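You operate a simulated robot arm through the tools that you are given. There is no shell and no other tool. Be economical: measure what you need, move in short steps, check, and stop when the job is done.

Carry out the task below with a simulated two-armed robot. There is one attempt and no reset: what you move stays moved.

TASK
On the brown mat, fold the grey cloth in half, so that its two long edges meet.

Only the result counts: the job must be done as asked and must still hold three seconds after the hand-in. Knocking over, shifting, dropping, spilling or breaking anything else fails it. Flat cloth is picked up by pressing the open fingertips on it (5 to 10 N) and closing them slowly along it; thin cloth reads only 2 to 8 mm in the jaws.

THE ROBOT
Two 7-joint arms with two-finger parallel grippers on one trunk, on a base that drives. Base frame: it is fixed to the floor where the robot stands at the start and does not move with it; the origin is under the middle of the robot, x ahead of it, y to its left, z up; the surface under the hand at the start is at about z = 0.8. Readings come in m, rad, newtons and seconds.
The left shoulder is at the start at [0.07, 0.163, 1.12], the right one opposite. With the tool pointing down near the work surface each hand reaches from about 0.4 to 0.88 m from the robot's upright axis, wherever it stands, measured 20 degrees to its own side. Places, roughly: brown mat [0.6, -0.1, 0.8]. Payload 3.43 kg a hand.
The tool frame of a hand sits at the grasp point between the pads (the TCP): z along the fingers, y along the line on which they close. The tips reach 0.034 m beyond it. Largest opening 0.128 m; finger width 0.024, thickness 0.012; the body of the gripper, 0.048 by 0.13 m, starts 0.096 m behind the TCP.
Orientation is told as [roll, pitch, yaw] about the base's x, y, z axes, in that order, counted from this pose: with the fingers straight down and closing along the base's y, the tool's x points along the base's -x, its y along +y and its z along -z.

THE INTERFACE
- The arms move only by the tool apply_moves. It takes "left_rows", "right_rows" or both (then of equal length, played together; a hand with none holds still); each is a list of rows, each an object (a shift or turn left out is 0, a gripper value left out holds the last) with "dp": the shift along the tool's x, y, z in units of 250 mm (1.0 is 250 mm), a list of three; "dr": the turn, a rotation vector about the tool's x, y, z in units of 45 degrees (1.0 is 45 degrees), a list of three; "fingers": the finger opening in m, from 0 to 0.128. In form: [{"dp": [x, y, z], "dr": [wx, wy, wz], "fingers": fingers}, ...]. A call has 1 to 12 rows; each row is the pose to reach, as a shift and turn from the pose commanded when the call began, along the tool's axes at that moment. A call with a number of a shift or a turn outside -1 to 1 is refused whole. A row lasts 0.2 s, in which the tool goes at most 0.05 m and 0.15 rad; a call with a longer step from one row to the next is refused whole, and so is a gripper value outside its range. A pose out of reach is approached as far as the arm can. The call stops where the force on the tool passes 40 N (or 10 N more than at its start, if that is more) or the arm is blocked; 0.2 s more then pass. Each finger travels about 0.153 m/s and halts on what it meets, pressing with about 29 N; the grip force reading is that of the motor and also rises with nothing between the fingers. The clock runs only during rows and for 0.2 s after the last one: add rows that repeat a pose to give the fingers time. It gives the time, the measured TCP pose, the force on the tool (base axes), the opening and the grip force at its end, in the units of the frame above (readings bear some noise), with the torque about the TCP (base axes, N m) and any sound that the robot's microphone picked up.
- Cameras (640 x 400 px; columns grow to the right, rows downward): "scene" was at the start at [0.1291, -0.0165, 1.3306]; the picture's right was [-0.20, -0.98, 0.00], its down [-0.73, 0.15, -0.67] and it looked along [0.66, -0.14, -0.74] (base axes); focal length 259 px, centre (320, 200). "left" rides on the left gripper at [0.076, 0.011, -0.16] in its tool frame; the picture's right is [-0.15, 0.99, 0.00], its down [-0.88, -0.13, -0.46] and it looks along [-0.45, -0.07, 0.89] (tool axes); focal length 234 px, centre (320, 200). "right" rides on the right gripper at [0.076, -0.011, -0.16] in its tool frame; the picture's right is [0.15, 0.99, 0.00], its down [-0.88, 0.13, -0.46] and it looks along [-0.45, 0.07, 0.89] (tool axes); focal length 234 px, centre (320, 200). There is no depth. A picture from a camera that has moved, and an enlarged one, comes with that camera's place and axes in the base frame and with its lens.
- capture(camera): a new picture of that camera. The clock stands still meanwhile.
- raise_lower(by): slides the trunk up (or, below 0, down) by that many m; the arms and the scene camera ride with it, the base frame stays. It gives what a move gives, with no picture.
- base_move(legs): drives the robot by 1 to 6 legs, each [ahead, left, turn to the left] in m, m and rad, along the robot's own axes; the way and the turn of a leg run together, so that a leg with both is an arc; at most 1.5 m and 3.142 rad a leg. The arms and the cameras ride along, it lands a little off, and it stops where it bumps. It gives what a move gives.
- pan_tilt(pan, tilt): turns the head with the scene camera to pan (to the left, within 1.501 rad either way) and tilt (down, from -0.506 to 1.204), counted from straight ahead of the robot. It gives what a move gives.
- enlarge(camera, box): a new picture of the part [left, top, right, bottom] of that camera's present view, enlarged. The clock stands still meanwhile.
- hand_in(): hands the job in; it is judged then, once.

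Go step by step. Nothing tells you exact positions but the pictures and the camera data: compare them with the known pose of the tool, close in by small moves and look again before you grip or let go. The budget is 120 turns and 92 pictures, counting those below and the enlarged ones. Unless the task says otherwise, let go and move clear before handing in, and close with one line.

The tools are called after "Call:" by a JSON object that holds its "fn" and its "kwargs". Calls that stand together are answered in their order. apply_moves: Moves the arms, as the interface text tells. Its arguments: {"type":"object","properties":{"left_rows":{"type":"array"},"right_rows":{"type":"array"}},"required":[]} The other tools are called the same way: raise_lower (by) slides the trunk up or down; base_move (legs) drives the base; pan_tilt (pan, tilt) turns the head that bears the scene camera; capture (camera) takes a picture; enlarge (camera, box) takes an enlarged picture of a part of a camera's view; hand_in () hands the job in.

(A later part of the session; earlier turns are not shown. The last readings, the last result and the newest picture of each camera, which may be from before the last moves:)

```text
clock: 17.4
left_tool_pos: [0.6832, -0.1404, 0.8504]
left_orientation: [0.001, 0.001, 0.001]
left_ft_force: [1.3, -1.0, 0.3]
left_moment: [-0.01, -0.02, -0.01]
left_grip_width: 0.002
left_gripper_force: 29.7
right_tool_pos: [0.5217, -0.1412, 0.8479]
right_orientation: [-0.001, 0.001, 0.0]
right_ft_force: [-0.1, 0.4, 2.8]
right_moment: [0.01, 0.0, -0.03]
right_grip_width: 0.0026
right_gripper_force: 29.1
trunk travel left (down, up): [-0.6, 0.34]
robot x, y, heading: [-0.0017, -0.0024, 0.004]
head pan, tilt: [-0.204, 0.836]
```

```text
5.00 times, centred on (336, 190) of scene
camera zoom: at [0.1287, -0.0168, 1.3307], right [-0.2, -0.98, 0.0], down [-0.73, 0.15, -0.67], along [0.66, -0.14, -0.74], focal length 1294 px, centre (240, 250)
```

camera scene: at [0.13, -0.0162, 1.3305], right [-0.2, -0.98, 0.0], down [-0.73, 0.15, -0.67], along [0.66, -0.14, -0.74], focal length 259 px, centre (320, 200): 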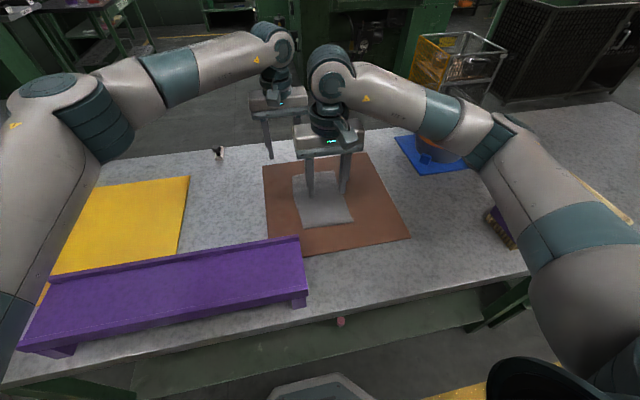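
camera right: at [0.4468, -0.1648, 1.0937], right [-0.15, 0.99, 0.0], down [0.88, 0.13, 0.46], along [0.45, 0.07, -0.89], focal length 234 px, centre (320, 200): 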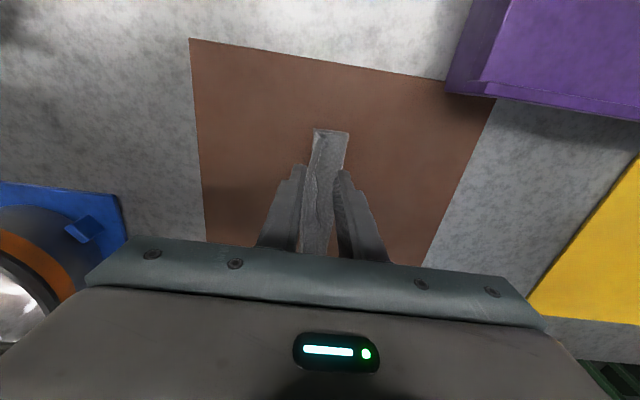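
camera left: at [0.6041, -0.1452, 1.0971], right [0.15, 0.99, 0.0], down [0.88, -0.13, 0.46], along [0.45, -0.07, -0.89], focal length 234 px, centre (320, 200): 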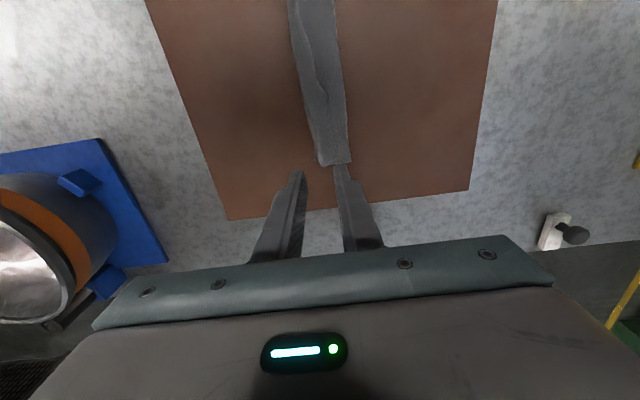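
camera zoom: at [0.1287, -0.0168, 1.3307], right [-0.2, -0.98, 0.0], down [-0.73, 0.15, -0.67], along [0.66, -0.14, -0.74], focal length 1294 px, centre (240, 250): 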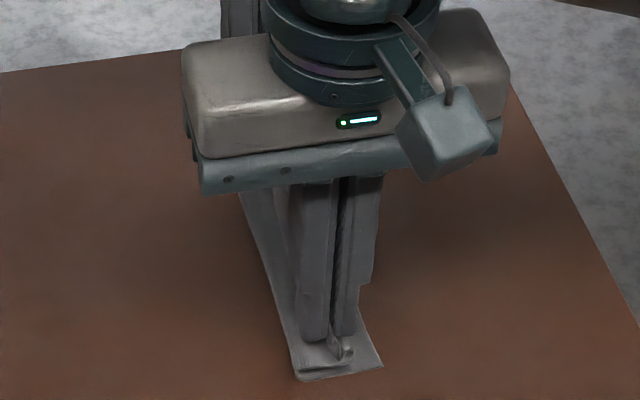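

At the near end the hand actually holds the very edge and the sheet doubles back under it, so the held edge needs to go further −y. I'll raise a bit, move to y ≈ −0.168, lower and look.

Call:
{"fn": "apply_moves", "kwargs": {"left_rows": [{"dp": [0, 0.0, -0.08]}, {"dp": [0, -0.02, -0.14]}, {"dp": [0, -0.08, -0.14]}, {"dp": [0, -0.11, -0.1]}, {"dp": [0, -0.11, -0.1]}], "right_rows": [{"dp": [0, 0.0, -0.08]}, {"dp": [0, -0.02, -0.14]}, {"dp": [0, -0.08, -0.14]}, {"dp": [0, -0.11, -0.1]}, {"dp": [0, -0.11, -0.1]}]}}

Call:
{"fn": "enlarge", "kwargs": {"camera": "right", "box": [240, 90, 400, 190]}}

Call:
{"fn": "enlarge", "kwargs": {"camera": "left", "box": [224, 80, 416, 200]}}

Call:
{"fn": "enlarge", "kwargs": {"camera": "scene", "box": [272, 150, 400, 230]}}

```text
clock: 18.6
left_tool_pos: [0.6825, -0.1656, 0.8746]
left_orientation: [-0.001, 0.0, 0.002]
left_ft_force: [0.7, -0.5, -0.4]
left_moment: [0.03, -0.01, 0.0]
left_grip_width: 0.0019
left_gripper_force: 29.2
right_tool_pos: [0.5226, -0.1713, 0.8715]
right_orientation: [-0.001, -0.001, 0.0]
right_ft_force: [0.5, -0.3, -0.2]
right_moment: [-0.01, 0.03, -0.02]
right_grip_width: 0.0025
right_gripper_force: 29.1
trunk travel left (down, up): [-0.6, 0.34]
robot x, y, heading: [0.0004, 0.0007, -0.005]
head pan, tilt: [-0.204, 0.836]
```

```text
4.00 times, centred on (320, 140) of right
camera zoom: at [0.4478, -0.1825, 1.033], right [-0.15, 0.99, 0.0], down [0.88, 0.13, 0.46], along [0.45, 0.07, -0.89], focal length 937 px, centre (320, 440)
```

zoom: 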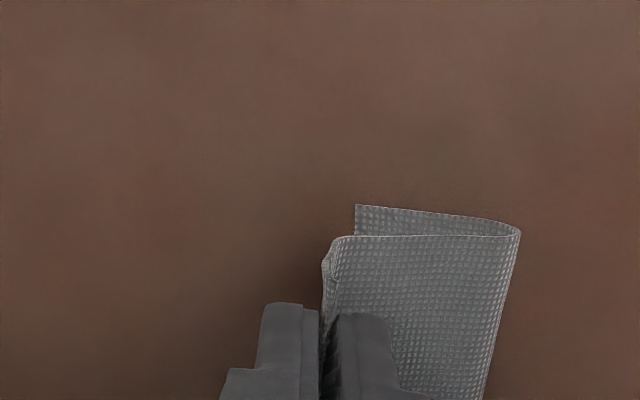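

```text
3.33 times, centred on (320, 140) of left
camera zoom: at [0.6059, -0.1561, 1.035], right [0.14, 0.99, 0.0], down [0.88, -0.13, 0.46], along [0.45, -0.07, -0.89], focal length 781 px, centre (320, 400)
```

zoom: 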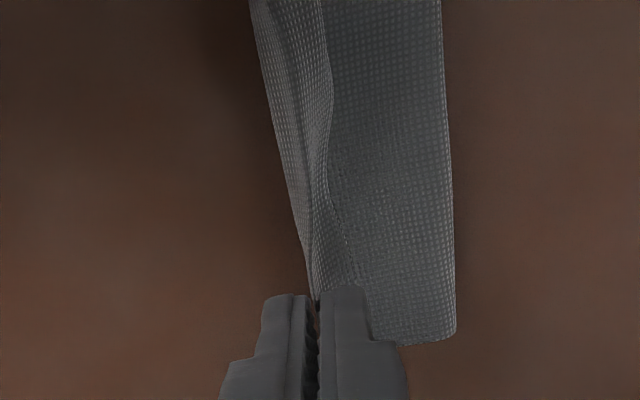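

```text
5.00 times, centred on (336, 190) of scene
camera zoom: at [0.129, -0.0163, 1.3306], right [-0.2, -0.98, 0.0], down [-0.73, 0.15, -0.67], along [0.66, -0.14, -0.74], focal length 1294 px, centre (240, 250)
```

zoom: 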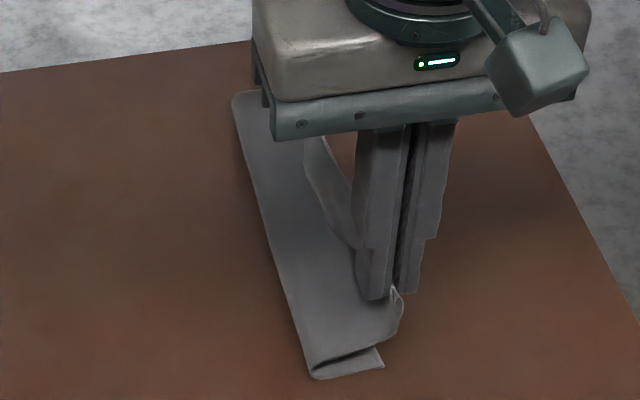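

Both hands now hold practically the very edge, which is ideal; the crease is just too far right. I'll swing the edge back to +y to lay more of the lower half down, then refold about y ≈ −0.10.

Call:
{"fn": "apply_moves", "kwargs": {"left_rows": [{"dp": [0, 0.05, -0.08]}, {"dp": [0, 0.102, -0.152]}, {"dp": [0, 0.262, -0.192]}, {"dp": [0, 0.422, -0.112]}, {"dp": [0, 0.462, -0.012]}, {"dp": [0, 0.462, -0.012]}], "right_rows": [{"dp": [0, 0.06, -0.08]}, {"dp": [0, 0.125, -0.164]}, {"dp": [0, 0.285, -0.204]}, {"dp": [0, 0.445, -0.124]}, {"dp": [0, 0.485, -0.024]}, {"dp": [0, 0.485, -0.024]}]}}

Call:
{"fn": "enlarge", "kwargs": {"camera": "right", "box": [176, 70, 400, 210]}}

Call:
{"fn": "enlarge", "kwargs": {"camera": "left", "box": [176, 60, 400, 200]}}

Call:
{"fn": "enlarge", "kwargs": {"camera": "scene", "box": [272, 150, 400, 230]}}

```text
clock: 20.0
left_tool_pos: [0.6818, -0.0514, 0.8791]
left_orientation: [0.0, 0.0, 0.002]
left_ft_force: [0.1, 0.4, 0.0]
left_moment: [0.04, 0.0, 0.0]
left_grip_width: 0.0022
left_gripper_force: 29.5
right_tool_pos: [0.5211, -0.0479, 0.8802]
right_orientation: [-0.001, 0.0, 0.0]
right_ft_force: [0.1, -0.1, 1.0]
right_moment: [0.0, -0.01, -0.03]
right_grip_width: 0.0027
right_gripper_force: 29.5
trunk travel left (down, up): [-0.6, 0.34]
robot x, y, heading: [0.0029, -0.0042, -0.001]
head pan, tilt: [-0.204, 0.836]
```

```text
2.86 times, centred on (288, 140) of right
camera zoom: at [0.4466, -0.0595, 1.0402], right [-0.15, 0.99, 0.0], down [0.88, 0.13, 0.46], along [0.45, 0.07, -0.89], focal length 669 px, centre (411, 371)
```

zoom: 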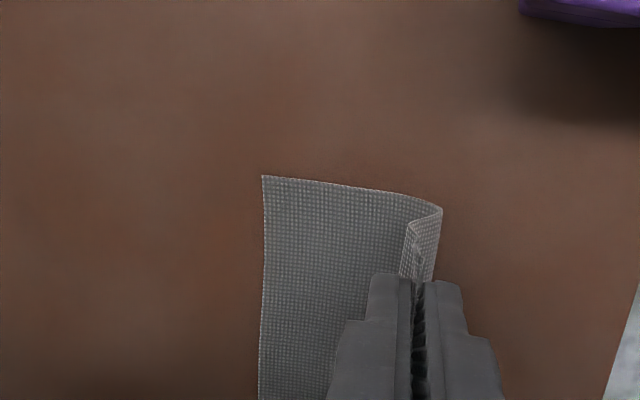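

```text
2.86 times, centred on (288, 130) of left
camera zoom: at [0.6054, -0.0405, 1.0403], right [0.14, 0.99, 0.0], down [0.88, -0.13, 0.46], along [0.45, -0.07, -0.89], focal length 669 px, centre (411, 400)
```

zoom: 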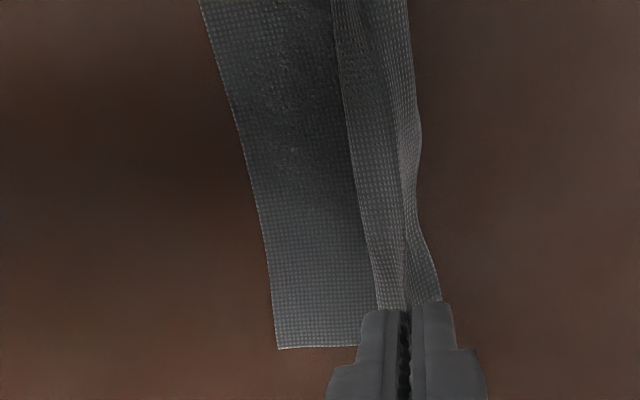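

```text
5.00 times, centred on (336, 190) of scene
camera zoom: at [0.1286, -0.0159, 1.3307], right [-0.2, -0.98, 0.0], down [-0.73, 0.15, -0.67], along [0.66, -0.14, -0.74], focal length 1294 px, centre (240, 250)
```

zoom: 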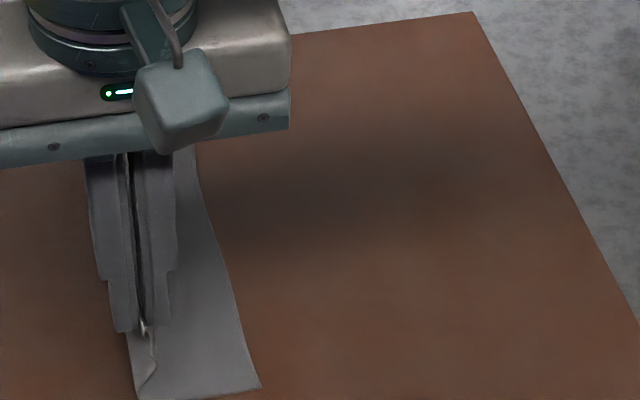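

The whole cloth slid about 6 cm toward +y (still on the mat), but now the lower half lies flat from y ≈ −0.102 to the crease at −0.041, which is right. I'll arc the held edge over toward y ≈ −0.10.

Call:
{"fn": "apply_moves", "kwargs": {"left_rows": [{"dp": [0, -0.0144, -0.054]}, {"dp": [0, -0.05, -0.06]}, {"dp": [0, -0.094, -0.054]}, {"dp": [0, -0.125, -0.04]}, {"dp": [0, -0.154, -0.014]}, {"dp": [0, -0.194, 0.046]}, {"dp": [0, -0.194, 0.046]}], "right_rows": [{"dp": [0, -0.028, -0.05]}, {"dp": [0, -0.064, -0.056]}, {"dp": [0, -0.108, -0.05]}, {"dp": [0, -0.139, -0.036]}, {"dp": [0, -0.168, -0.01]}, {"dp": [0, -0.208, 0.05]}, {"dp": [0, -0.208, 0.05]}]}}

Call:
{"fn": "enlarge", "kwargs": {"camera": "right", "box": [216, 70, 440, 210]}}

Call:
{"fn": "enlarge", "kwargs": {"camera": "left", "box": [208, 60, 432, 200]}}

Call:
{"fn": "enlarge", "kwargs": {"camera": "scene", "box": [256, 150, 384, 230]}}

```text
clock: 21.6
left_tool_pos: [0.6825, -0.1009, 0.8639]
left_orientation: [0.001, 0.001, 0.003]
left_ft_force: [-0.4, 0.5, 0.3]
left_moment: [0.04, -0.01, -0.02]
left_grip_width: 0.0023
left_gripper_force: 28.6
right_tool_pos: [0.5227, -0.0984, 0.8678]
right_orientation: [0.0, -0.001, 0.0]
right_ft_force: [0.4, 0.0, 0.3]
right_moment: [-0.02, 0.0, -0.04]
right_grip_width: 0.0025
right_gripper_force: 28.9
trunk travel left (down, up): [-0.6, 0.34]
robot x, y, heading: [0.0015, 0.0008, 0.001]
head pan, tilt: [-0.204, 0.836]
```

```text
2.86 times, centred on (328, 140) of right
camera zoom: at [0.4468, -0.1102, 1.0274], right [-0.15, 0.99, 0.0], down [0.88, 0.13, 0.46], along [0.45, 0.07, -0.89], focal length 669 px, centre (297, 371)
```

zoom: 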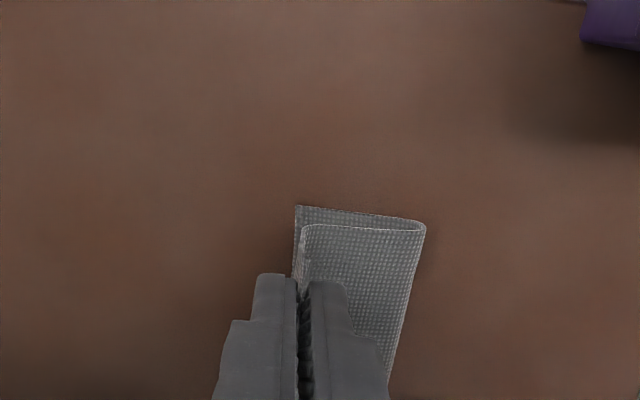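

```text
2.86 times, centred on (320, 130) of left
camera zoom: at [0.6067, -0.0899, 1.0259], right [0.14, 0.99, 0.0], down [0.88, -0.13, 0.46], along [0.45, -0.07, -0.89], focal length 669 px, centre (320, 400)
```

zoom: 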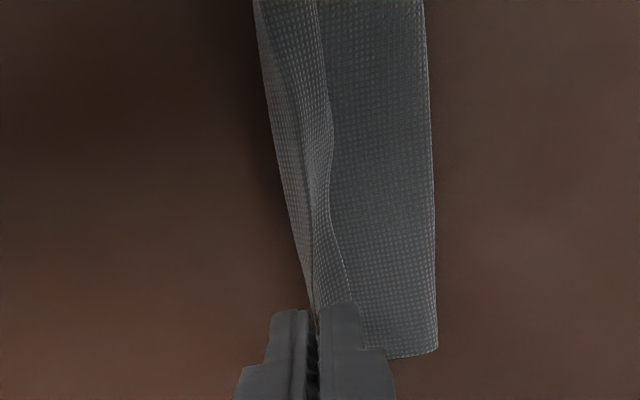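

```text
5.00 times, centred on (320, 190) of scene
camera zoom: at [0.1288, -0.0157, 1.3306], right [-0.2, -0.98, 0.0], down [-0.73, 0.15, -0.67], along [0.66, -0.14, -0.74], focal length 1294 px, centre (320, 250)
```

zoom: 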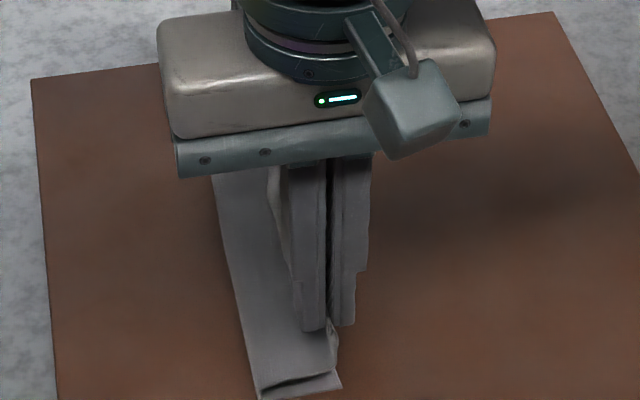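

The grip-to-edge length is shorter (~11 cm) than I assumed, so the arc pulled the crease. I'll peel the held side back low to y ≈ 0 so the lower half lies flat without lifting the whole cloth, then fold with a tighter radius.

Call:
{"fn": "apply_moves", "kwargs": {"left_rows": [{"dp": [0, 0.04, -0.04]}, {"dp": [0, 0.0836, -0.066]}, {"dp": [0, 0.15, -0.082]}, {"dp": [0, 0.2236, -0.082]}, {"dp": [0, 0.27, -0.07]}, {"dp": [0, 0.3236, -0.05]}, {"dp": [0, 0.36, -0.02]}, {"dp": [0, 0.3916, 0.014]}, {"dp": [0, 0.3916, 0.014]}], "right_rows": [{"dp": [0, 0.035, -0.03]}, {"dp": [0, 0.0736, -0.051]}, {"dp": [0, 0.14, -0.067]}, {"dp": [0, 0.2136, -0.067]}, {"dp": [0, 0.26, -0.055]}, {"dp": [0, 0.3136, -0.035]}, {"dp": [0, 0.35, -0.005]}, {"dp": [0, 0.3816, 0.029]}, {"dp": [0, 0.3816, 0.029]}]}}

Call:
{"fn": "enlarge", "kwargs": {"camera": "right", "box": [160, 50, 400, 200]}}

Call:
{"fn": "enlarge", "kwargs": {"camera": "left", "box": [160, 50, 400, 200]}}

Call:
{"fn": "enlarge", "kwargs": {"camera": "scene", "box": [256, 150, 384, 230]}}

```text
clock: 23.6
left_tool_pos: [0.6841, -0.0029, 0.8625]
left_orientation: [0.001, 0.001, 0.001]
left_ft_force: [-0.4, -0.5, 0.0]
left_moment: [0.04, -0.01, -0.03]
left_grip_width: 0.0019
left_gripper_force: 29.3
right_tool_pos: [0.5238, -0.0044, 0.8603]
right_orientation: [-0.001, 0.0, 0.0]
right_ft_force: [0.2, 0.0, -0.7]
right_moment: [-0.02, 0.02, -0.04]
right_grip_width: 0.0022
right_gripper_force: 29.1
trunk travel left (down, up): [-0.6, 0.34]
robot x, y, heading: [-0.0012, 0.0033, -0.001]
head pan, tilt: [-0.204, 0.836]
```

```text
2.67 times, centred on (280, 125) of right
camera zoom: at [0.4479, -0.0166, 1.0204], right [-0.15, 0.99, 0.0], down [0.88, 0.13, 0.46], along [0.45, 0.07, -0.89], focal length 624 px, centre (427, 400)
```

zoom: 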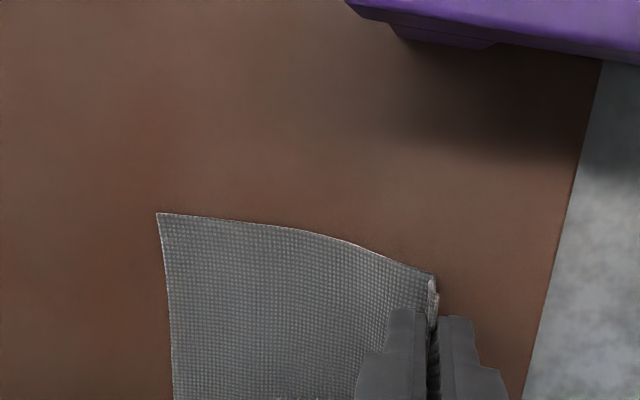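

```text
2.67 times, centred on (280, 125) of left
camera zoom: at [0.6072, 0.008, 1.0229], right [0.15, 0.99, 0.0], down [0.88, -0.13, 0.46], along [0.45, -0.07, -0.89], focal length 624 px, centre (427, 400)
```

zoom: 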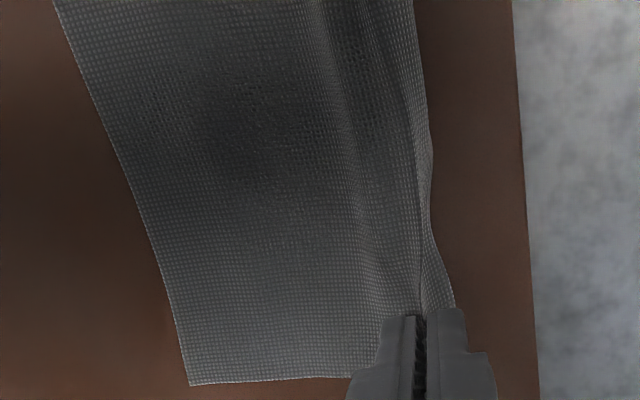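

```text
5.00 times, centred on (320, 190) of scene
camera zoom: at [0.1289, -0.0169, 1.3306], right [-0.2, -0.98, 0.0], down [-0.73, 0.15, -0.67], along [0.66, -0.14, -0.74], focal length 1294 px, centre (320, 250)
```

zoom: 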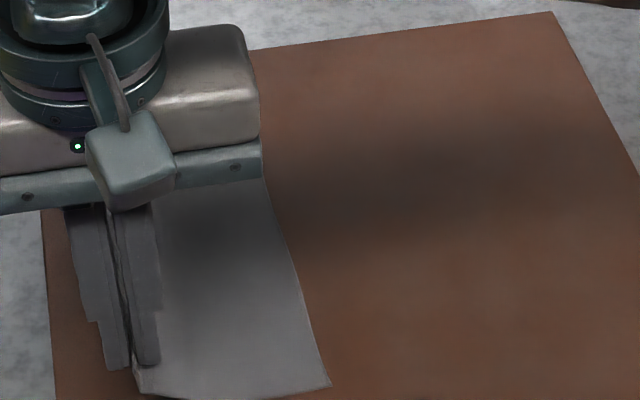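

The cloth now lies flat and single-layered (right edge y ≈ −0.098), with about 2 cm of material bunched in each jaw. I'll set it down, release, and re-grip with a much smaller bite at the edge.

Call:
{"fn": "apply_moves", "kwargs": {"left_rows": [{"dp": [0, 0.02, 0.03]}, {"dp": [0, 0.02, 0.066]}, {"dp": [0, 0.02, 0.066], "fingers": 0.01}, {"dp": [0, 0.02, 0.066], "fingers": 0.022}, {"dp": [0, 0.02, 0.066], "fingers": 0.03}, {"dp": [0, 0.02, -0.05]}, {"dp": [0, 0.08, -0.2]}, {"dp": [0, 0.2, -0.3]}, {"dp": [0, 0.36, -0.4]}], "right_rows": [{"dp": [0, 0.02, 0.03]}, {"dp": [0, 0.02, 0.058]}, {"dp": [0, 0.02, 0.058], "fingers": 0.01}, {"dp": [0, 0.02, 0.058], "fingers": 0.022}, {"dp": [0, 0.02, 0.058], "fingers": 0.03}, {"dp": [0, 0.02, -0.05]}, {"dp": [0, -0.04, -0.2]}, {"dp": [0, -0.2, -0.3]}, {"dp": [0, -0.38, -0.36]}]}}

Call:
{"fn": "enlarge", "kwargs": {"camera": "right", "box": [240, 60, 480, 210]}}

Call:
{"fn": "enlarge", "kwargs": {"camera": "left", "box": [80, 60, 320, 210]}}

Call:
{"fn": "enlarge", "kwargs": {"camera": "scene", "box": [256, 150, 384, 230]}}

```text
clock: 25.6
left_tool_pos: [0.6792, 0.0884, 0.9616]
left_orientation: [-0.001, -0.003, -0.001]
left_ft_force: [0.0, 0.1, -0.6]
left_moment: [-0.01, 0.0, 0.0]
left_grip_width: 0.0299
left_gripper_force: 0.1
right_tool_pos: [0.5211, -0.101, 0.9502]
right_orientation: [-0.001, -0.001, 0.001]
right_ft_force: [-0.2, -0.1, 0.0]
right_moment: [0.02, -0.03, 0.04]
right_grip_width: 0.0305
right_gripper_force: 0.0
trunk travel left (down, up): [-0.6, 0.34]
robot x, y, heading: [-0.0022, -0.0015, -0.0]
head pan, tilt: [-0.204, 0.836]
```

```text
2.67 times, centred on (360, 135) of right
camera zoom: at [0.4467, -0.1126, 1.1096], right [-0.15, 0.99, 0.0], down [0.88, 0.13, 0.46], along [0.45, 0.07, -0.89], focal length 624 px, centre (213, 373)
```

zoom: 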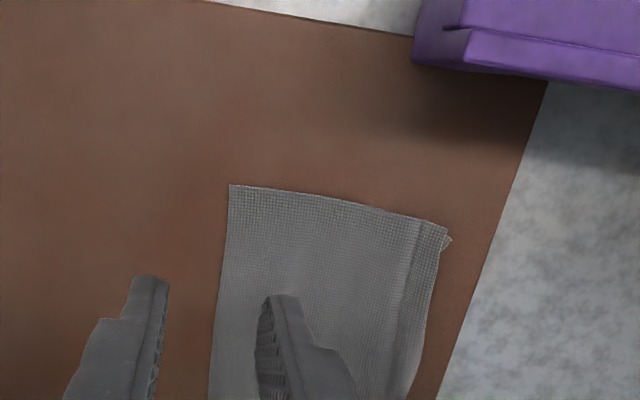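

```text
2.67 times, centred on (200, 135) of left
camera zoom: at [0.6033, 0.0993, 1.123], right [0.15, 0.99, 0.0], down [0.88, -0.13, 0.46], along [0.45, -0.07, -0.89], focal length 624 px, centre (640, 373)
```

zoom: 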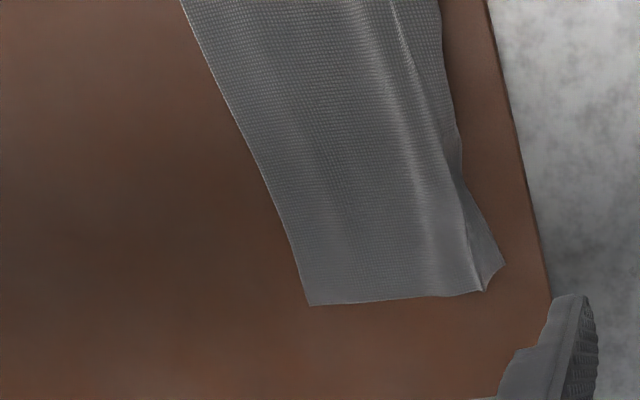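

```text
5.00 times, centred on (320, 190) of scene
camera zoom: at [0.1276, -0.0168, 1.3307], right [-0.2, -0.98, 0.0], down [-0.73, 0.15, -0.67], along [0.66, -0.14, -0.74], focal length 1294 px, centre (320, 250)
```

zoom: 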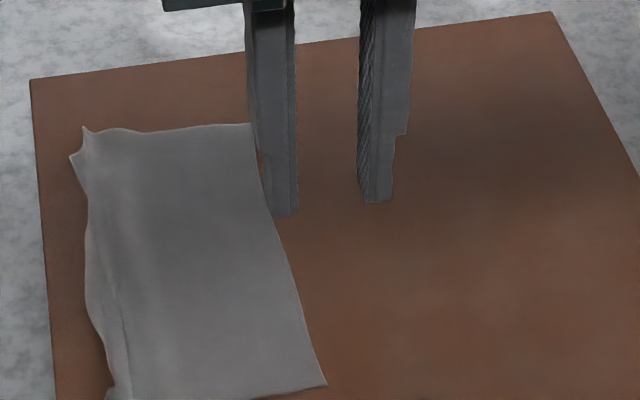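

The cloth is nearly flat with small ripples at its left edge. I'll turn both hands 90° so the fingers close along the edge; then the bite costs no width and the jaw takes the very edge.

Call:
{"fn": "apply_moves", "kwargs": {"left_rows": [{"dr": [0, 0, -0.17]}, {"dr": [0, 0, -0.34]}, {"dr": [0, 0, -0.51]}, {"dr": [0, 0, -0.68]}, {"dr": [0, 0, -0.85]}, {"dr": [0, 0, -1.0]}], "right_rows": [{"dr": [0, 0, -0.17]}, {"dr": [0, 0, -0.34]}, {"dr": [0, 0, -0.51]}, {"dr": [0, 0, -0.68]}, {"dr": [0, 0, -0.85]}, {"dr": [0, 0, -1.0]}]}}

Call:
{"fn": "apply_moves", "kwargs": {"left_rows": [{"dr": [0, 0, -0.17]}, {"dr": [0, 0, -0.34]}, {"dr": [0, 0, -0.51]}, {"dr": [0, 0, -0.68]}, {"dr": [0, 0, -0.85]}, {"dr": [0, 0, -1.0]}], "right_rows": [{"dr": [0, 0, -0.17]}, {"dr": [0, 0, -0.34]}, {"dr": [0, 0, -0.51]}, {"dr": [0, 0, -0.68]}, {"dr": [0, 0, -0.85]}, {"dr": [0, 0, -1.0]}]}}

Call:
{"fn": "capture", "kwargs": {"camera": "scene"}}

```text
clock: 27.0
left_tool_pos: [0.6821, 0.089, 0.961]
left_orientation: [0.001, -0.001, 0.787]
left_ft_force: [0.0, 0.1, -0.2]
left_moment: [0.0, -0.01, -0.03]
left_grip_width: 0.0299
left_gripper_force: 0.0
right_tool_pos: [0.5237, -0.0994, 0.9497]
right_orientation: [-0.001, -0.001, 0.787]
right_ft_force: [-0.8, -0.6, -0.5]
right_moment: [0.0, 0.03, -0.03]
right_grip_width: 0.0299
right_gripper_force: 0.2
trunk travel left (down, up): [-0.6, 0.34]
robot x, y, heading: [0.0021, -0.001, -0.002]
head pan, tilt: [-0.204, 0.836]
```

```text
clock: 28.4
left_tool_pos: [0.6834, 0.0885, 0.9638]
left_orientation: [0.0, 0.001, 1.573]
left_ft_force: [0.2, -0.8, -0.1]
left_moment: [-0.01, 0.0, 0.03]
left_grip_width: 0.0302
left_gripper_force: 0.1
right_tool_pos: [0.5229, -0.0991, 0.9503]
right_orientation: [0.001, 0.0, 1.319]
right_ft_force: [-0.7, -0.1, 0.3]
right_moment: [-0.01, -0.01, -0.02]
right_grip_width: 0.03
right_gripper_force: 0.0
right hand out of reach, approached as far as the arm can: row 5, 6
trunk travel left (down, up): [-0.6, 0.34]
robot x, y, heading: [-0.0009, 0.0002, 0.005]
head pan, tilt: [-0.204, 0.836]
```

```text
36 pictures are left
camera scene: at [0.1291, -0.0164, 1.3306], right [-0.2, -0.98, 0.0], down [-0.73, 0.15, -0.67], along [0.66, -0.14, -0.74], focal length 259 px, centre (320, 200)
```

scene: 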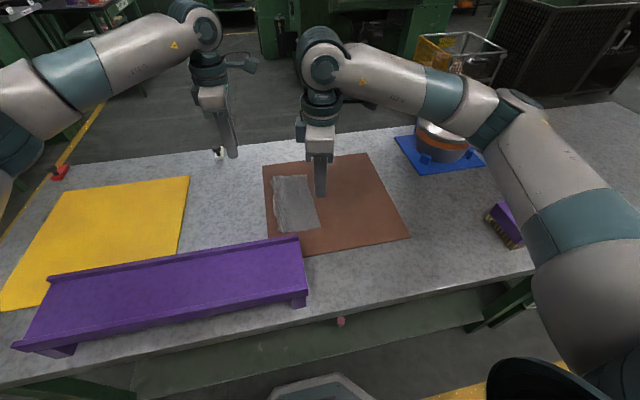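

The left hand turned fully; the right stopped at about 76°, which is good enough. I'll back it off slightly to be within reach.

Call:
{"fn": "apply_moves", "kwargs": {"right_rows": [{"dr": [0, 0, 0.15]}, {"dr": [0, 0, 0.3]}, {"dr": [0, 0, 0.4]}]}}

```text
clock: 29.2
left_tool_pos: [0.6825, 0.0895, 0.9635]
left_orientation: [0.0, 0.0, 1.572]
left_ft_force: [0.3, 0.7, 0.1]
left_moment: [0.0, 0.02, 0.03]
left_grip_width: 0.03
left_gripper_force: 0.0
right_tool_pos: [0.5231, -0.0999, 0.9508]
right_orientation: [0.0, -0.001, 1.004]
right_ft_force: [-0.3, -1.1, 0.0]
right_moment: [-0.01, 0.01, 0.01]
right_grip_width: 0.0299
right_gripper_force: 0.1
trunk travel left (down, up): [-0.6, 0.34]
robot x, y, heading: [0.0041, -0.0026, 0.001]
head pan, tilt: [-0.204, 0.836]
```

Now bringing both hands over the edge at y ≈ 0.004 (x ≈ 0.675 and 0.524), narrow opening, hovering.

Call:
{"fn": "apply_moves", "kwargs": {"left_rows": [{"dp": [0.09, 0.008, 0.09], "fingers": 0.016}, {"dp": [0.18, 0.016, 0.18]}, {"dp": [0.27, 0.024, 0.27]}, {"dp": [0.342, 0.03, 0.374]}], "right_rows": [{"dp": [-0.09, 0.055, 0.08], "dr": [0, 0, -0.09], "fingers": 0.016}, {"dp": [-0.18, 0.11, 0.16], "dr": [0, 0, -0.18]}, {"dp": [-0.27, 0.165, 0.24], "dr": [0, 0, -0.27]}, {"dp": [-0.353, 0.22, 0.323], "dr": [0, 0, -0.36]}]}}

Call:
{"fn": "capture", "kwargs": {"camera": "left"}}

Call:
{"fn": "capture", "kwargs": {"camera": "right"}}

```text
clock: 30.2
left_tool_pos: [0.675, 0.0042, 0.865]
left_orientation: [0.0, -0.002, 1.572]
left_ft_force: [-0.2, 0.5, -0.2]
left_moment: [0.04, 0.02, 0.01]
left_grip_width: 0.0159
left_gripper_force: 0.0
right_tool_pos: [0.5256, 0.0057, 0.8692]
right_orientation: [0.001, 0.001, 1.287]
right_ft_force: [0.6, 0.2, 0.7]
right_moment: [0.02, -0.02, 0.0]
right_grip_width: 0.0157
right_gripper_force: 0.1
trunk travel left (down, up): [-0.6, 0.34]
robot x, y, heading: [-0.0001, 0.0009, 0.005]
head pan, tilt: [-0.204, 0.836]
```

```text
35 pictures are left
camera left: at [0.6633, -0.0725, 1.0273], right [-0.99, 0.14, 0.0], down [0.13, 0.88, 0.46], along [0.07, 0.45, -0.89], focal length 234 px, centre (320, 200)
```

left: 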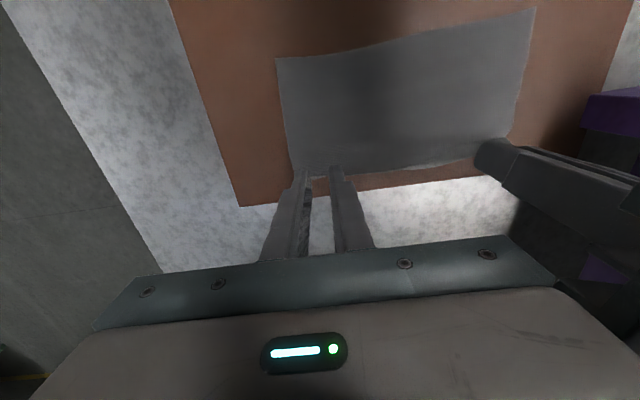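

```text
34 pictures are left
camera right: at [0.5157, -0.0716, 1.0297], right [-0.99, 0.14, 0.0], down [0.12, 0.88, 0.46], along [0.06, 0.45, -0.89], focal length 234 px, centre (320, 200)
```

right: 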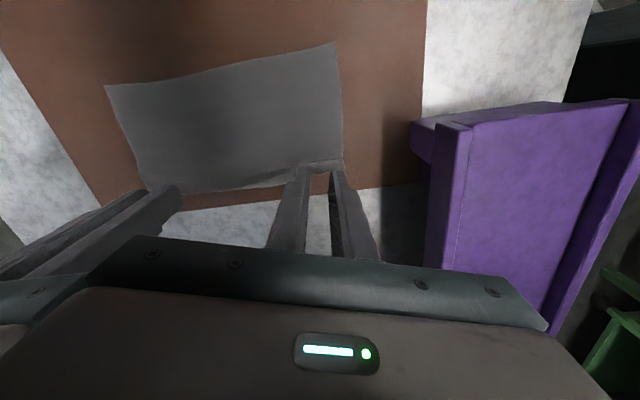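

Checking the fingertip–edge overlap closely before pressing.

Call:
{"fn": "enlarge", "kwargs": {"camera": "left", "box": [264, 130, 392, 210]}}

Call:
{"fn": "enlarge", "kwargs": {"camera": "right", "box": [248, 130, 376, 210]}}

```text
5.00 times, centred on (328, 170) of left
camera zoom: at [0.6633, -0.0725, 1.0273], right [-0.99, 0.14, 0.0], down [0.13, 0.88, 0.46], along [0.07, 0.45, -0.89], focal length 1171 px, centre (280, 350)
```

zoom: 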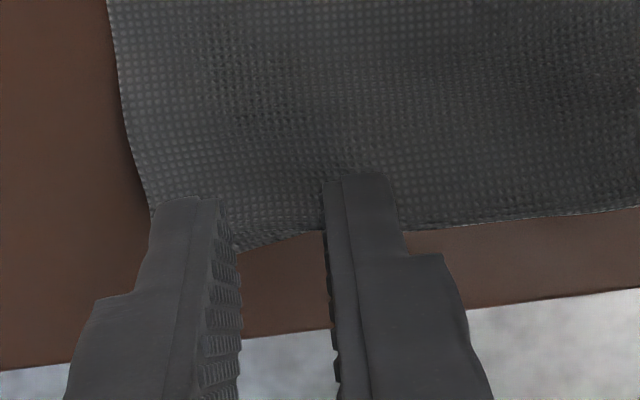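

```text
5.00 times, centred on (312, 170) of right
camera zoom: at [0.5157, -0.0716, 1.0297], right [-0.99, 0.14, 0.0], down [0.12, 0.88, 0.46], along [0.06, 0.45, -0.89], focal length 1171 px, centre (360, 350)
```

zoom: 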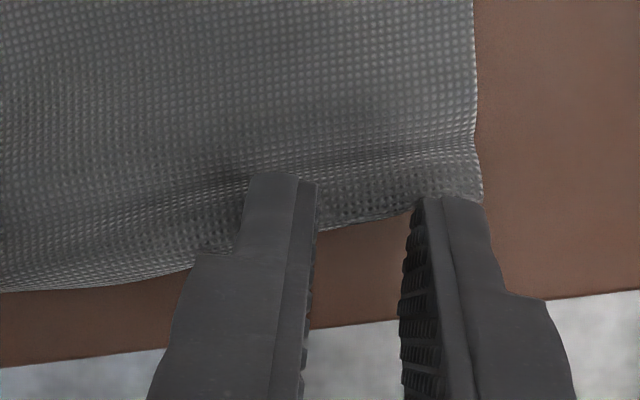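

Overlap is good (edge about y 0.012 under the finger pads). Lowering to press.

Call:
{"fn": "apply_moves", "kwargs": {"left_rows": [{"dp": [0, 0, 0.05]}, {"dp": [0, 0, 0.085]}, {"dp": [0, 0, 0.1]}], "right_rows": [{"dp": [0.01, 0, 0.06]}, {"dp": [0.01, 0, 0.095]}, {"dp": [0.01, 0, 0.112]}]}}

```text
clock: 31.0
left_tool_pos: [0.6737, 0.0001, 0.8464]
left_orientation: [-0.001, 0.001, 1.572]
left_ft_force: [-0.7, 0.5, 2.0]
left_moment: [0.05, 0.0, 0.02]
left_grip_width: 0.0153
left_gripper_force: 0.0
right_tool_pos: [0.5242, 0.0016, 0.8438]
right_orientation: [-0.002, -0.001, 1.288]
right_ft_force: [-3.1, -2.8, 17.8]
right_moment: [-0.12, 0.24, 0.06]
right_grip_width: 0.0159
right_gripper_force: 0.1
trunk travel left (down, up): [-0.6, 0.34]
robot x, y, heading: [-0.0008, 0.0007, -0.001]
head pan, tilt: [-0.204, 0.836]
```

Call:
{"fn": "apply_moves", "kwargs": {"left_rows": [{"dp": [-0.008, 0, 0.006]}, {"dp": [-0.008, 0, 0.006]}], "right_rows": [{"dp": [0, 0, -0.006]}, {"dp": [0, 0, -0.006]}]}}

```text
clock: 31.6
left_tool_pos: [0.6743, 0.0037, 0.8435]
left_orientation: [-0.002, 0.0, 1.573]
left_ft_force: [-0.1, -0.8, 0.6]
left_moment: [0.0, 0.05, -0.02]
left_grip_width: 0.0159
left_gripper_force: 0.0
right_tool_pos: [0.5215, 0.0013, 0.8429]
right_orientation: [-0.002, -0.001, 1.288]
right_ft_force: [0.1, 0.4, 15.5]
right_moment: [-0.02, 0.08, 0.02]
right_grip_width: 0.016
right_gripper_force: 0.0
trunk travel left (down, up): [-0.6, 0.34]
robot x, y, heading: [0.0014, 0.0002, -0.003]
head pan, tilt: [-0.204, 0.836]
```

Adjusting press (left a bit deeper, right lighter) and closing slowly.

Call:
{"fn": "apply_moves", "kwargs": {"left_rows": [{"dp": [0, 0, 0.01]}, {"dp": [0, 0, 0.012]}, {"dp": [0, 0, 0.012], "fingers": 0.014}, {"dp": [0, 0, 0.012], "fingers": 0.012}, {"dp": [0, 0, 0.012], "fingers": 0.01}, {"dp": [0, 0, 0.012], "fingers": 0.008}, {"dp": [0, 0, 0.012], "fingers": 0.006}, {"dp": [0, 0, 0.012], "fingers": 0.004}, {"dp": [0, 0, 0.012], "fingers": 0.002}, {"dp": [0, 0, 0.012], "fingers": 0.0}, {"dp": [0, 0, 0.012], "fingers": 0.0}], "right_rows": [{"dp": [0, 0, -0.003]}, {"dp": [0, 0, -0.006]}, {"dp": [0, 0, -0.006], "fingers": 0.014}, {"dp": [0, 0, -0.006], "fingers": 0.012}, {"dp": [0, 0, -0.006], "fingers": 0.01}, {"dp": [0, 0, -0.006], "fingers": 0.008}, {"dp": [0, 0, -0.006], "fingers": 0.006}, {"dp": [0, 0, -0.006], "fingers": 0.004}, {"dp": [0, 0, -0.006], "fingers": 0.002}, {"dp": [0, 0, -0.006], "fingers": 0.0}, {"dp": [0, 0, -0.006], "fingers": 0.0}]}}

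Call:
{"fn": "enlarge", "kwargs": {"camera": "left", "box": [232, 110, 424, 230]}}

Call:
{"fn": "enlarge", "kwargs": {"camera": "right", "box": [216, 110, 408, 230]}}

```text
clock: 34.0
left_tool_pos: [0.6739, 0.0041, 0.8424]
left_orientation: [-0.005, 0.001, 1.573]
left_ft_force: [1.1, -0.5, 34.6]
left_moment: [0.05, -0.08, 0.01]
left_grip_width: 0.0
left_gripper_force: 28.8
right_tool_pos: [0.5225, 0.0011, 0.8465]
right_orientation: [-0.003, -0.001, 1.287]
right_ft_force: [-0.9, 0.5, 0.3]
right_moment: [-0.02, 0.02, 0.03]
right_grip_width: 0.0
right_gripper_force: 29.4
trunk travel left (down, up): [-0.6, 0.34]
robot x, y, heading: [-0.0027, 0.0008, 0.003]
head pan, tilt: [-0.204, 0.836]
```

```text
3.33 times, centred on (328, 170) of left
camera zoom: at [0.6607, -0.0725, 1.0038], right [-0.99, 0.15, 0.0], down [0.13, 0.88, 0.46], along [0.07, 0.45, -0.89], focal length 781 px, centre (293, 300)
```

zoom: 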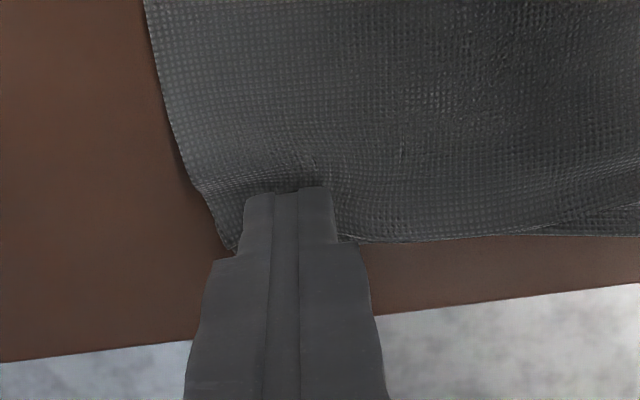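

```text
3.33 times, centred on (312, 170) of right
camera zoom: at [0.512, -0.075, 1.0059], right [-0.99, 0.14, 0.0], down [0.12, 0.88, 0.46], along [0.06, 0.45, -0.89], focal length 781 px, centre (347, 300)
```

zoom: 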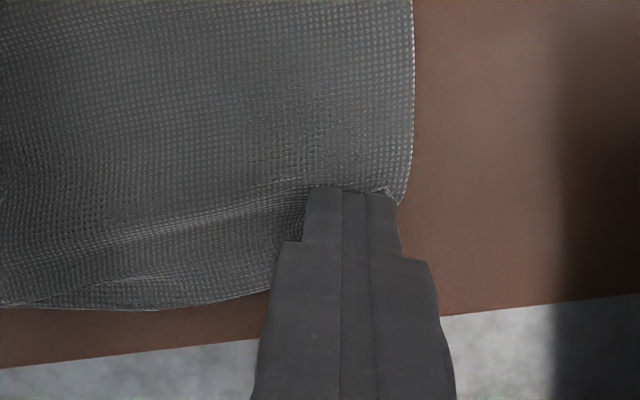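

Both slipped (reading 0). I'll reopen wider and press again with better-balanced force.

Call:
{"fn": "apply_moves", "kwargs": {"left_rows": [{"dp": [0, 0, -0.06]}, {"dp": [0, 0.008, -0.06], "fingers": 0.024}, {"dp": [0, 0.008, -0.03]}, {"dp": [0, 0.008, -0.018]}, {"dp": [0, 0.008, -0.01]}, {"dp": [0, 0.008, -0.01]}], "right_rows": [{"dp": [0, 0, -0.03]}, {"dp": [-0.014, -0.019, -0.03], "fingers": 0.024}, {"dp": [-0.014, -0.019, 0.0]}, {"dp": [-0.014, -0.019, 0.012]}, {"dp": [-0.014, -0.019, 0.02]}, {"dp": [-0.014, -0.019, 0.02]}]}}

```text
clock: 35.4
left_tool_pos: [0.6713, 0.0031, 0.8433]
left_orientation: [-0.002, 0.0, 1.571]
left_ft_force: [2.4, 2.4, 5.3]
left_moment: [0.06, -0.12, 0.01]
left_grip_width: 0.0244
left_gripper_force: 0.3
right_tool_pos: [0.5288, 0.004, 0.8417]
right_orientation: [-0.005, -0.001, 1.287]
right_ft_force: [4.7, -7.6, 25.7]
right_moment: [-0.39, 0.17, 0.1]
right_grip_width: 0.0227
right_gripper_force: 0.0
trunk travel left (down, up): [-0.6, 0.34]
robot x, y, heading: [-0.0002, 0.0007, -0.003]
head pan, tilt: [-0.204, 0.836]
```

Call:
{"fn": "apply_moves", "kwargs": {"left_rows": [{"dp": [0, 0, 0.002]}, {"dp": [0, 0, 0.002]}], "right_rows": [{"dp": [0, 0, -0.008]}, {"dp": [0, 0, -0.008]}]}}

```text
clock: 36.0
left_tool_pos: [0.6721, 0.0037, 0.8432]
left_orientation: [-0.002, 0.001, 1.572]
left_ft_force: [1.9, 1.4, 8.9]
left_moment: [0.05, -0.13, 0.02]
left_grip_width: 0.0243
left_gripper_force: 0.4
right_tool_pos: [0.5285, 0.0051, 0.8434]
right_orientation: [0.001, 0.0, 1.289]
right_ft_force: [4.8, -6.0, 16.5]
right_moment: [-0.26, 0.01, 0.09]
right_grip_width: 0.0215
right_gripper_force: 0.0
trunk travel left (down, up): [-0.6, 0.34]
robot x, y, heading: [-0.0029, 0.0021, -0.001]
head pan, tilt: [-0.204, 0.836]
```

Left 9 N, right 16 N. Ease the right slightly and close both slowly.

Call:
{"fn": "apply_moves", "kwargs": {"left_rows": [{"fingers": 0.022}, {"fingers": 0.02}, {"fingers": 0.018}, {"fingers": 0.015}, {"fingers": 0.012}, {"fingers": 0.009}, {"fingers": 0.006}, {"fingers": 0.003}, {"fingers": 0.0}, {"fingers": 0.0}], "right_rows": [{"dp": [0, 0, -0.003], "fingers": 0.022}, {"dp": [0, 0, -0.003], "fingers": 0.02}, {"dp": [0, 0, -0.003], "fingers": 0.018}, {"dp": [0, 0, -0.003], "fingers": 0.015}, {"dp": [0, 0, -0.003], "fingers": 0.012}, {"dp": [0, 0, -0.003], "fingers": 0.009}, {"dp": [0, 0, -0.003], "fingers": 0.006}, {"dp": [0, 0, -0.003], "fingers": 0.003}, {"dp": [0, 0, -0.003], "fingers": 0.0}, {"dp": [0, 0, -0.003], "fingers": 0.0}]}}

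```text
clock: 38.2
left_tool_pos: [0.6733, 0.0034, 0.8429]
left_orientation: [-0.003, 0.0, 1.571]
left_ft_force: [3.1, 0.6, 16.2]
left_moment: [0.03, -0.19, 0.0]
left_grip_width: 0.0018
left_gripper_force: 28.5
right_tool_pos: [0.5291, 0.0045, 0.8439]
right_orientation: [-0.002, 0.0, 1.287]
right_ft_force: [1.9, -0.3, 5.2]
right_moment: [-0.01, -0.04, -0.04]
right_grip_width: 0.0015
right_gripper_force: 29.3
trunk travel left (down, up): [-0.6, 0.34]
robot x, y, heading: [0.0026, 0.0003, -0.004]
head pan, tilt: [-0.204, 0.836]
```

Both read thin cloth. Lifting slightly and pulling +y to straighten ripples, then look.

Call:
{"fn": "apply_moves", "kwargs": {"left_rows": [{"dp": [0, 0, -0.04]}, {"dp": [-0.02, 0, -0.06]}, {"dp": [-0.048, 0, -0.06]}, {"dp": [-0.048, 0, -0.06]}], "right_rows": [{"dp": [0, 0, -0.04]}, {"dp": [-0.019, 0.0056, -0.06]}, {"dp": [-0.046, 0.0134, -0.06]}, {"dp": [-0.046, 0.0134, -0.06]}]}}

Call:
{"fn": "capture", "kwargs": {"camera": "left"}}

Call:
{"fn": "enlarge", "kwargs": {"camera": "right", "box": [64, 20, 384, 220]}}

```text
clock: 39.2
left_tool_pos: [0.6726, 0.016, 0.8578]
left_orientation: [0.0, 0.001, 1.573]
left_ft_force: [-1.8, -0.2, 0.5]
left_moment: [0.01, 0.07, 0.04]
left_grip_width: 0.0018
left_gripper_force: 29.1
right_tool_pos: [0.5295, 0.015, 0.8557]
right_orientation: [-0.002, 0.001, 1.289]
right_ft_force: [2.6, -0.2, 0.0]
right_moment: [-0.01, -0.02, -0.03]
right_grip_width: 0.0017
right_gripper_force: 29.2
trunk travel left (down, up): [-0.6, 0.34]
robot x, y, heading: [-0.0025, 0.0024, 0.005]
head pan, tilt: [-0.204, 0.836]
```

```text
29 pictures are left
camera left: at [0.6608, -0.0609, 1.0178], right [-0.99, 0.15, 0.0], down [0.13, 0.88, 0.46], along [0.07, 0.45, -0.89], focal length 234 px, centre (320, 200)
```

left: 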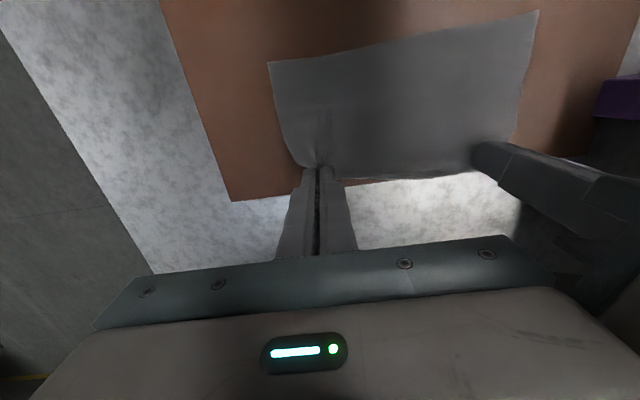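

```text
2.00 times, centred on (224, 120) of right
camera zoom: at [0.5202, -0.0612, 1.0165], right [-0.99, 0.14, 0.0], down [0.12, 0.88, 0.46], along [0.06, 0.45, -0.89], focal length 468 px, centre (512, 360)
```

zoom: 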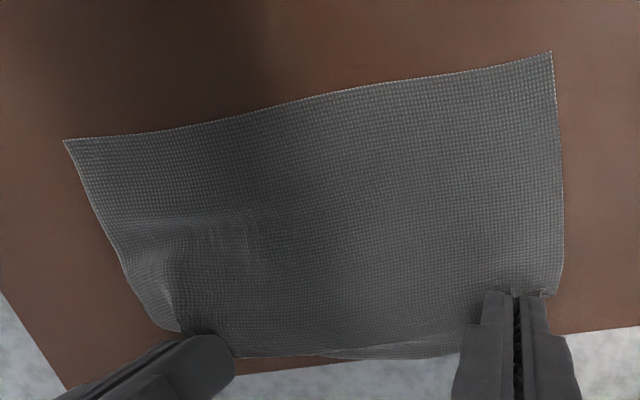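

Excellent: both hands hold the very edge with almost no width lost; the opposite edge lies at y ≈ −0.080. Now the arc about y ≈ −0.0145 toward the opposite edge, pausing before touch-down.

Call:
{"fn": "apply_moves", "kwargs": {"left_rows": [{"dp": [-0.018, 0, -0.082]}, {"dp": [0.022, 0, -0.12]}, {"dp": [0.062, 0, -0.142]}, {"dp": [0.12, 0, -0.15]}, {"dp": [0.182, 0, -0.142]}, {"dp": [0.242, 0, -0.11]}, {"dp": [0.294, 0, -0.054]}, {"dp": [0.294, 0, -0.054]}], "right_rows": [{"dp": [-0.017, 0.005, -0.082]}, {"dp": [0.021, -0.006, -0.12]}, {"dp": [0.06, -0.017, -0.142]}, {"dp": [0.115, -0.034, -0.15]}, {"dp": [0.175, -0.051, -0.142]}, {"dp": [0.232, -0.068, -0.11]}, {"dp": [0.282, -0.082, -0.054]}, {"dp": [0.282, -0.082, -0.054]}]}}

Call:
{"fn": "capture", "kwargs": {"camera": "left"}}

Call:
{"fn": "enlarge", "kwargs": {"camera": "right", "box": [64, 20, 384, 220]}}

Call:
{"fn": "enlarge", "kwargs": {"camera": "scene", "box": [240, 150, 368, 230]}}

```text
clock: 41.0
left_tool_pos: [0.6718, -0.0577, 0.8693]
left_orientation: [-0.002, 0.0, 1.573]
left_ft_force: [-4.0, 1.0, -0.8]
left_moment: [0.01, 0.13, 0.0]
left_grip_width: 0.0018
left_gripper_force: 28.7
right_tool_pos: [0.5292, -0.0584, 0.8713]
right_orientation: [0.0, 0.0, 1.289]
right_ft_force: [3.2, 0.7, 0.2]
right_moment: [-0.02, -0.12, -0.03]
right_grip_width: 0.0015
right_gripper_force: 29.2
trunk travel left (down, up): [-0.6, 0.34]
robot x, y, heading: [-0.0005, 0.0022, 0.003]
head pan, tilt: [-0.204, 0.836]
```

```text
27 pictures are left
camera left: at [0.6603, -0.1341, 1.0306], right [-0.99, 0.15, 0.0], down [0.13, 0.88, 0.46], along [0.07, 0.45, -0.89], focal length 234 px, centre (320, 200)
```

left: 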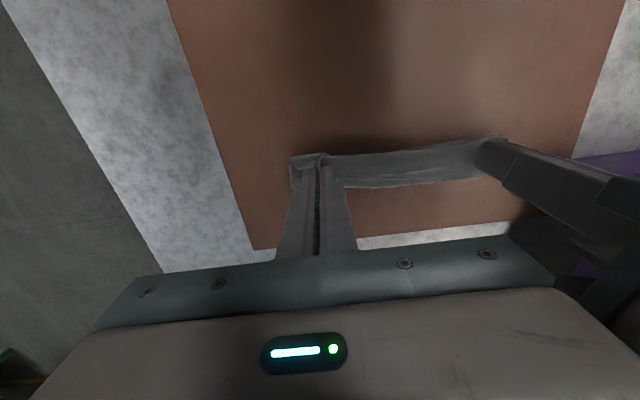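

```text
2.00 times, centred on (224, 120) of right
camera zoom: at [0.5183, -0.1347, 1.0311], right [-0.99, 0.14, 0.0], down [0.12, 0.88, 0.46], along [0.06, 0.45, -0.89], focal length 468 px, centre (512, 360)
```

zoom: 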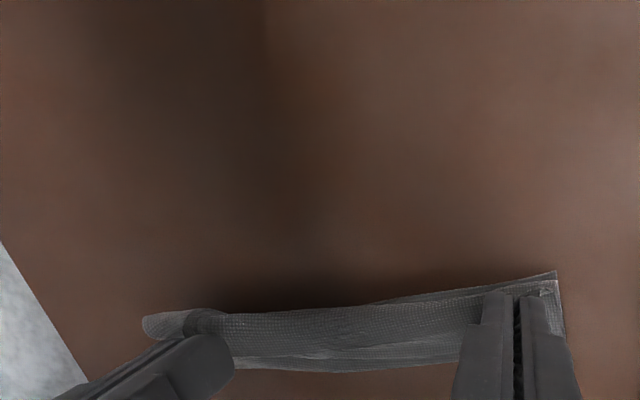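

```text
5.00 times, centred on (304, 190) of scene
camera zoom: at [0.1287, -0.0156, 1.3306], right [-0.2, -0.98, 0.0], down [-0.73, 0.15, -0.67], along [0.66, -0.14, -0.74], focal length 1294 px, centre (400, 250)
```

zoom: 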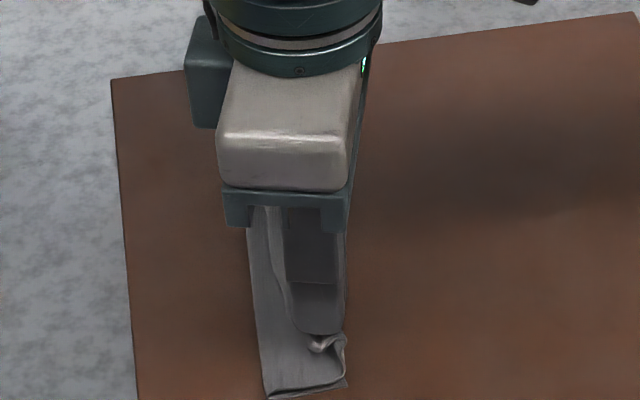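

The held edge is above the opposite edge (about y −0.067). Lowering straight down and checking alignment before release.

Call:
{"fn": "apply_moves", "kwargs": {"left_rows": [{"dp": [0.004, 0, 0.04]}, {"dp": [0.008, 0, 0.07]}, {"dp": [0.008, 0, 0.09]}, {"dp": [0.008, 0, 0.09]}], "right_rows": [{"dp": [0.0, 0, 0.045]}, {"dp": [0.0, 0, 0.08]}, {"dp": [0.0, 0, 0.1]}, {"dp": [0.0, 0, 0.1]}]}}

Call:
{"fn": "enlarge", "kwargs": {"camera": "left", "box": [248, 110, 408, 210]}}

Call:
{"fn": "enlarge", "kwargs": {"camera": "right", "box": [216, 110, 376, 210]}}

```text
clock: 42.0
left_tool_pos: [0.6732, -0.0601, 0.848]
left_orientation: [0.0, -0.001, 1.571]
left_ft_force: [-3.6, 0.8, -0.2]
left_moment: [0.02, 0.13, 0.0]
left_grip_width: 0.0019
left_gripper_force: 28.9
right_tool_pos: [0.5294, -0.0571, 0.846]
right_orientation: [0.0, -0.001, 1.29]
right_ft_force: [3.5, -0.6, 2.6]
right_moment: [-0.01, -0.13, -0.03]
right_grip_width: 0.0016
right_gripper_force: 28.5
trunk travel left (down, up): [-0.6, 0.34]
robot x, y, heading: [-0.0013, 0.0001, 0.0]
head pan, tilt: [-0.204, 0.836]
```

```text
4.00 times, centred on (328, 160) of left
camera zoom: at [0.6608, -0.1359, 1.0082], right [-0.99, 0.15, 0.0], down [0.13, 0.88, 0.46], along [0.07, 0.45, -0.89], focal length 937 px, centre (288, 360)
```

zoom: 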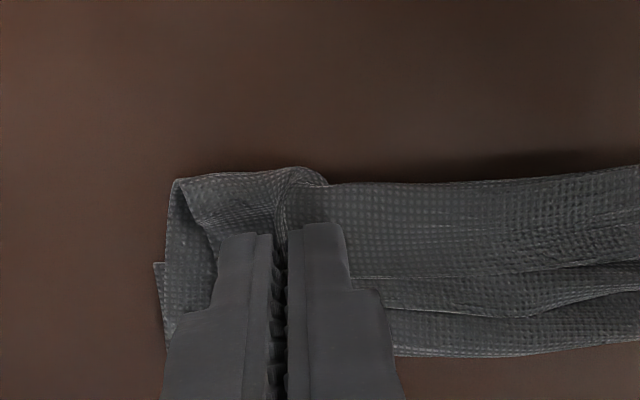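

```text
4.00 times, centred on (296, 160) of right
camera zoom: at [0.5187, -0.1339, 1.0056], right [-0.99, 0.14, 0.0], down [0.12, 0.88, 0.46], along [0.06, 0.45, -0.89], focal length 937 px, centre (416, 360)
```

zoom: 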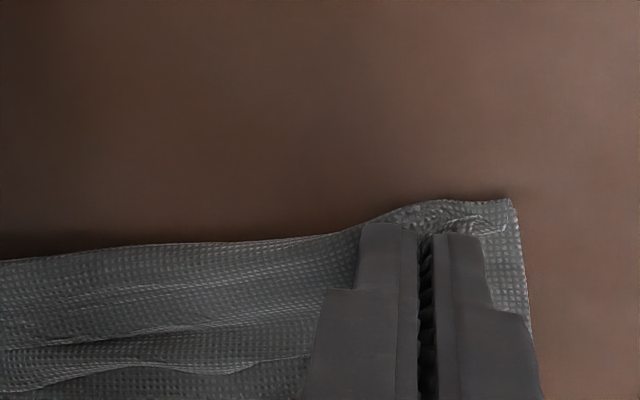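

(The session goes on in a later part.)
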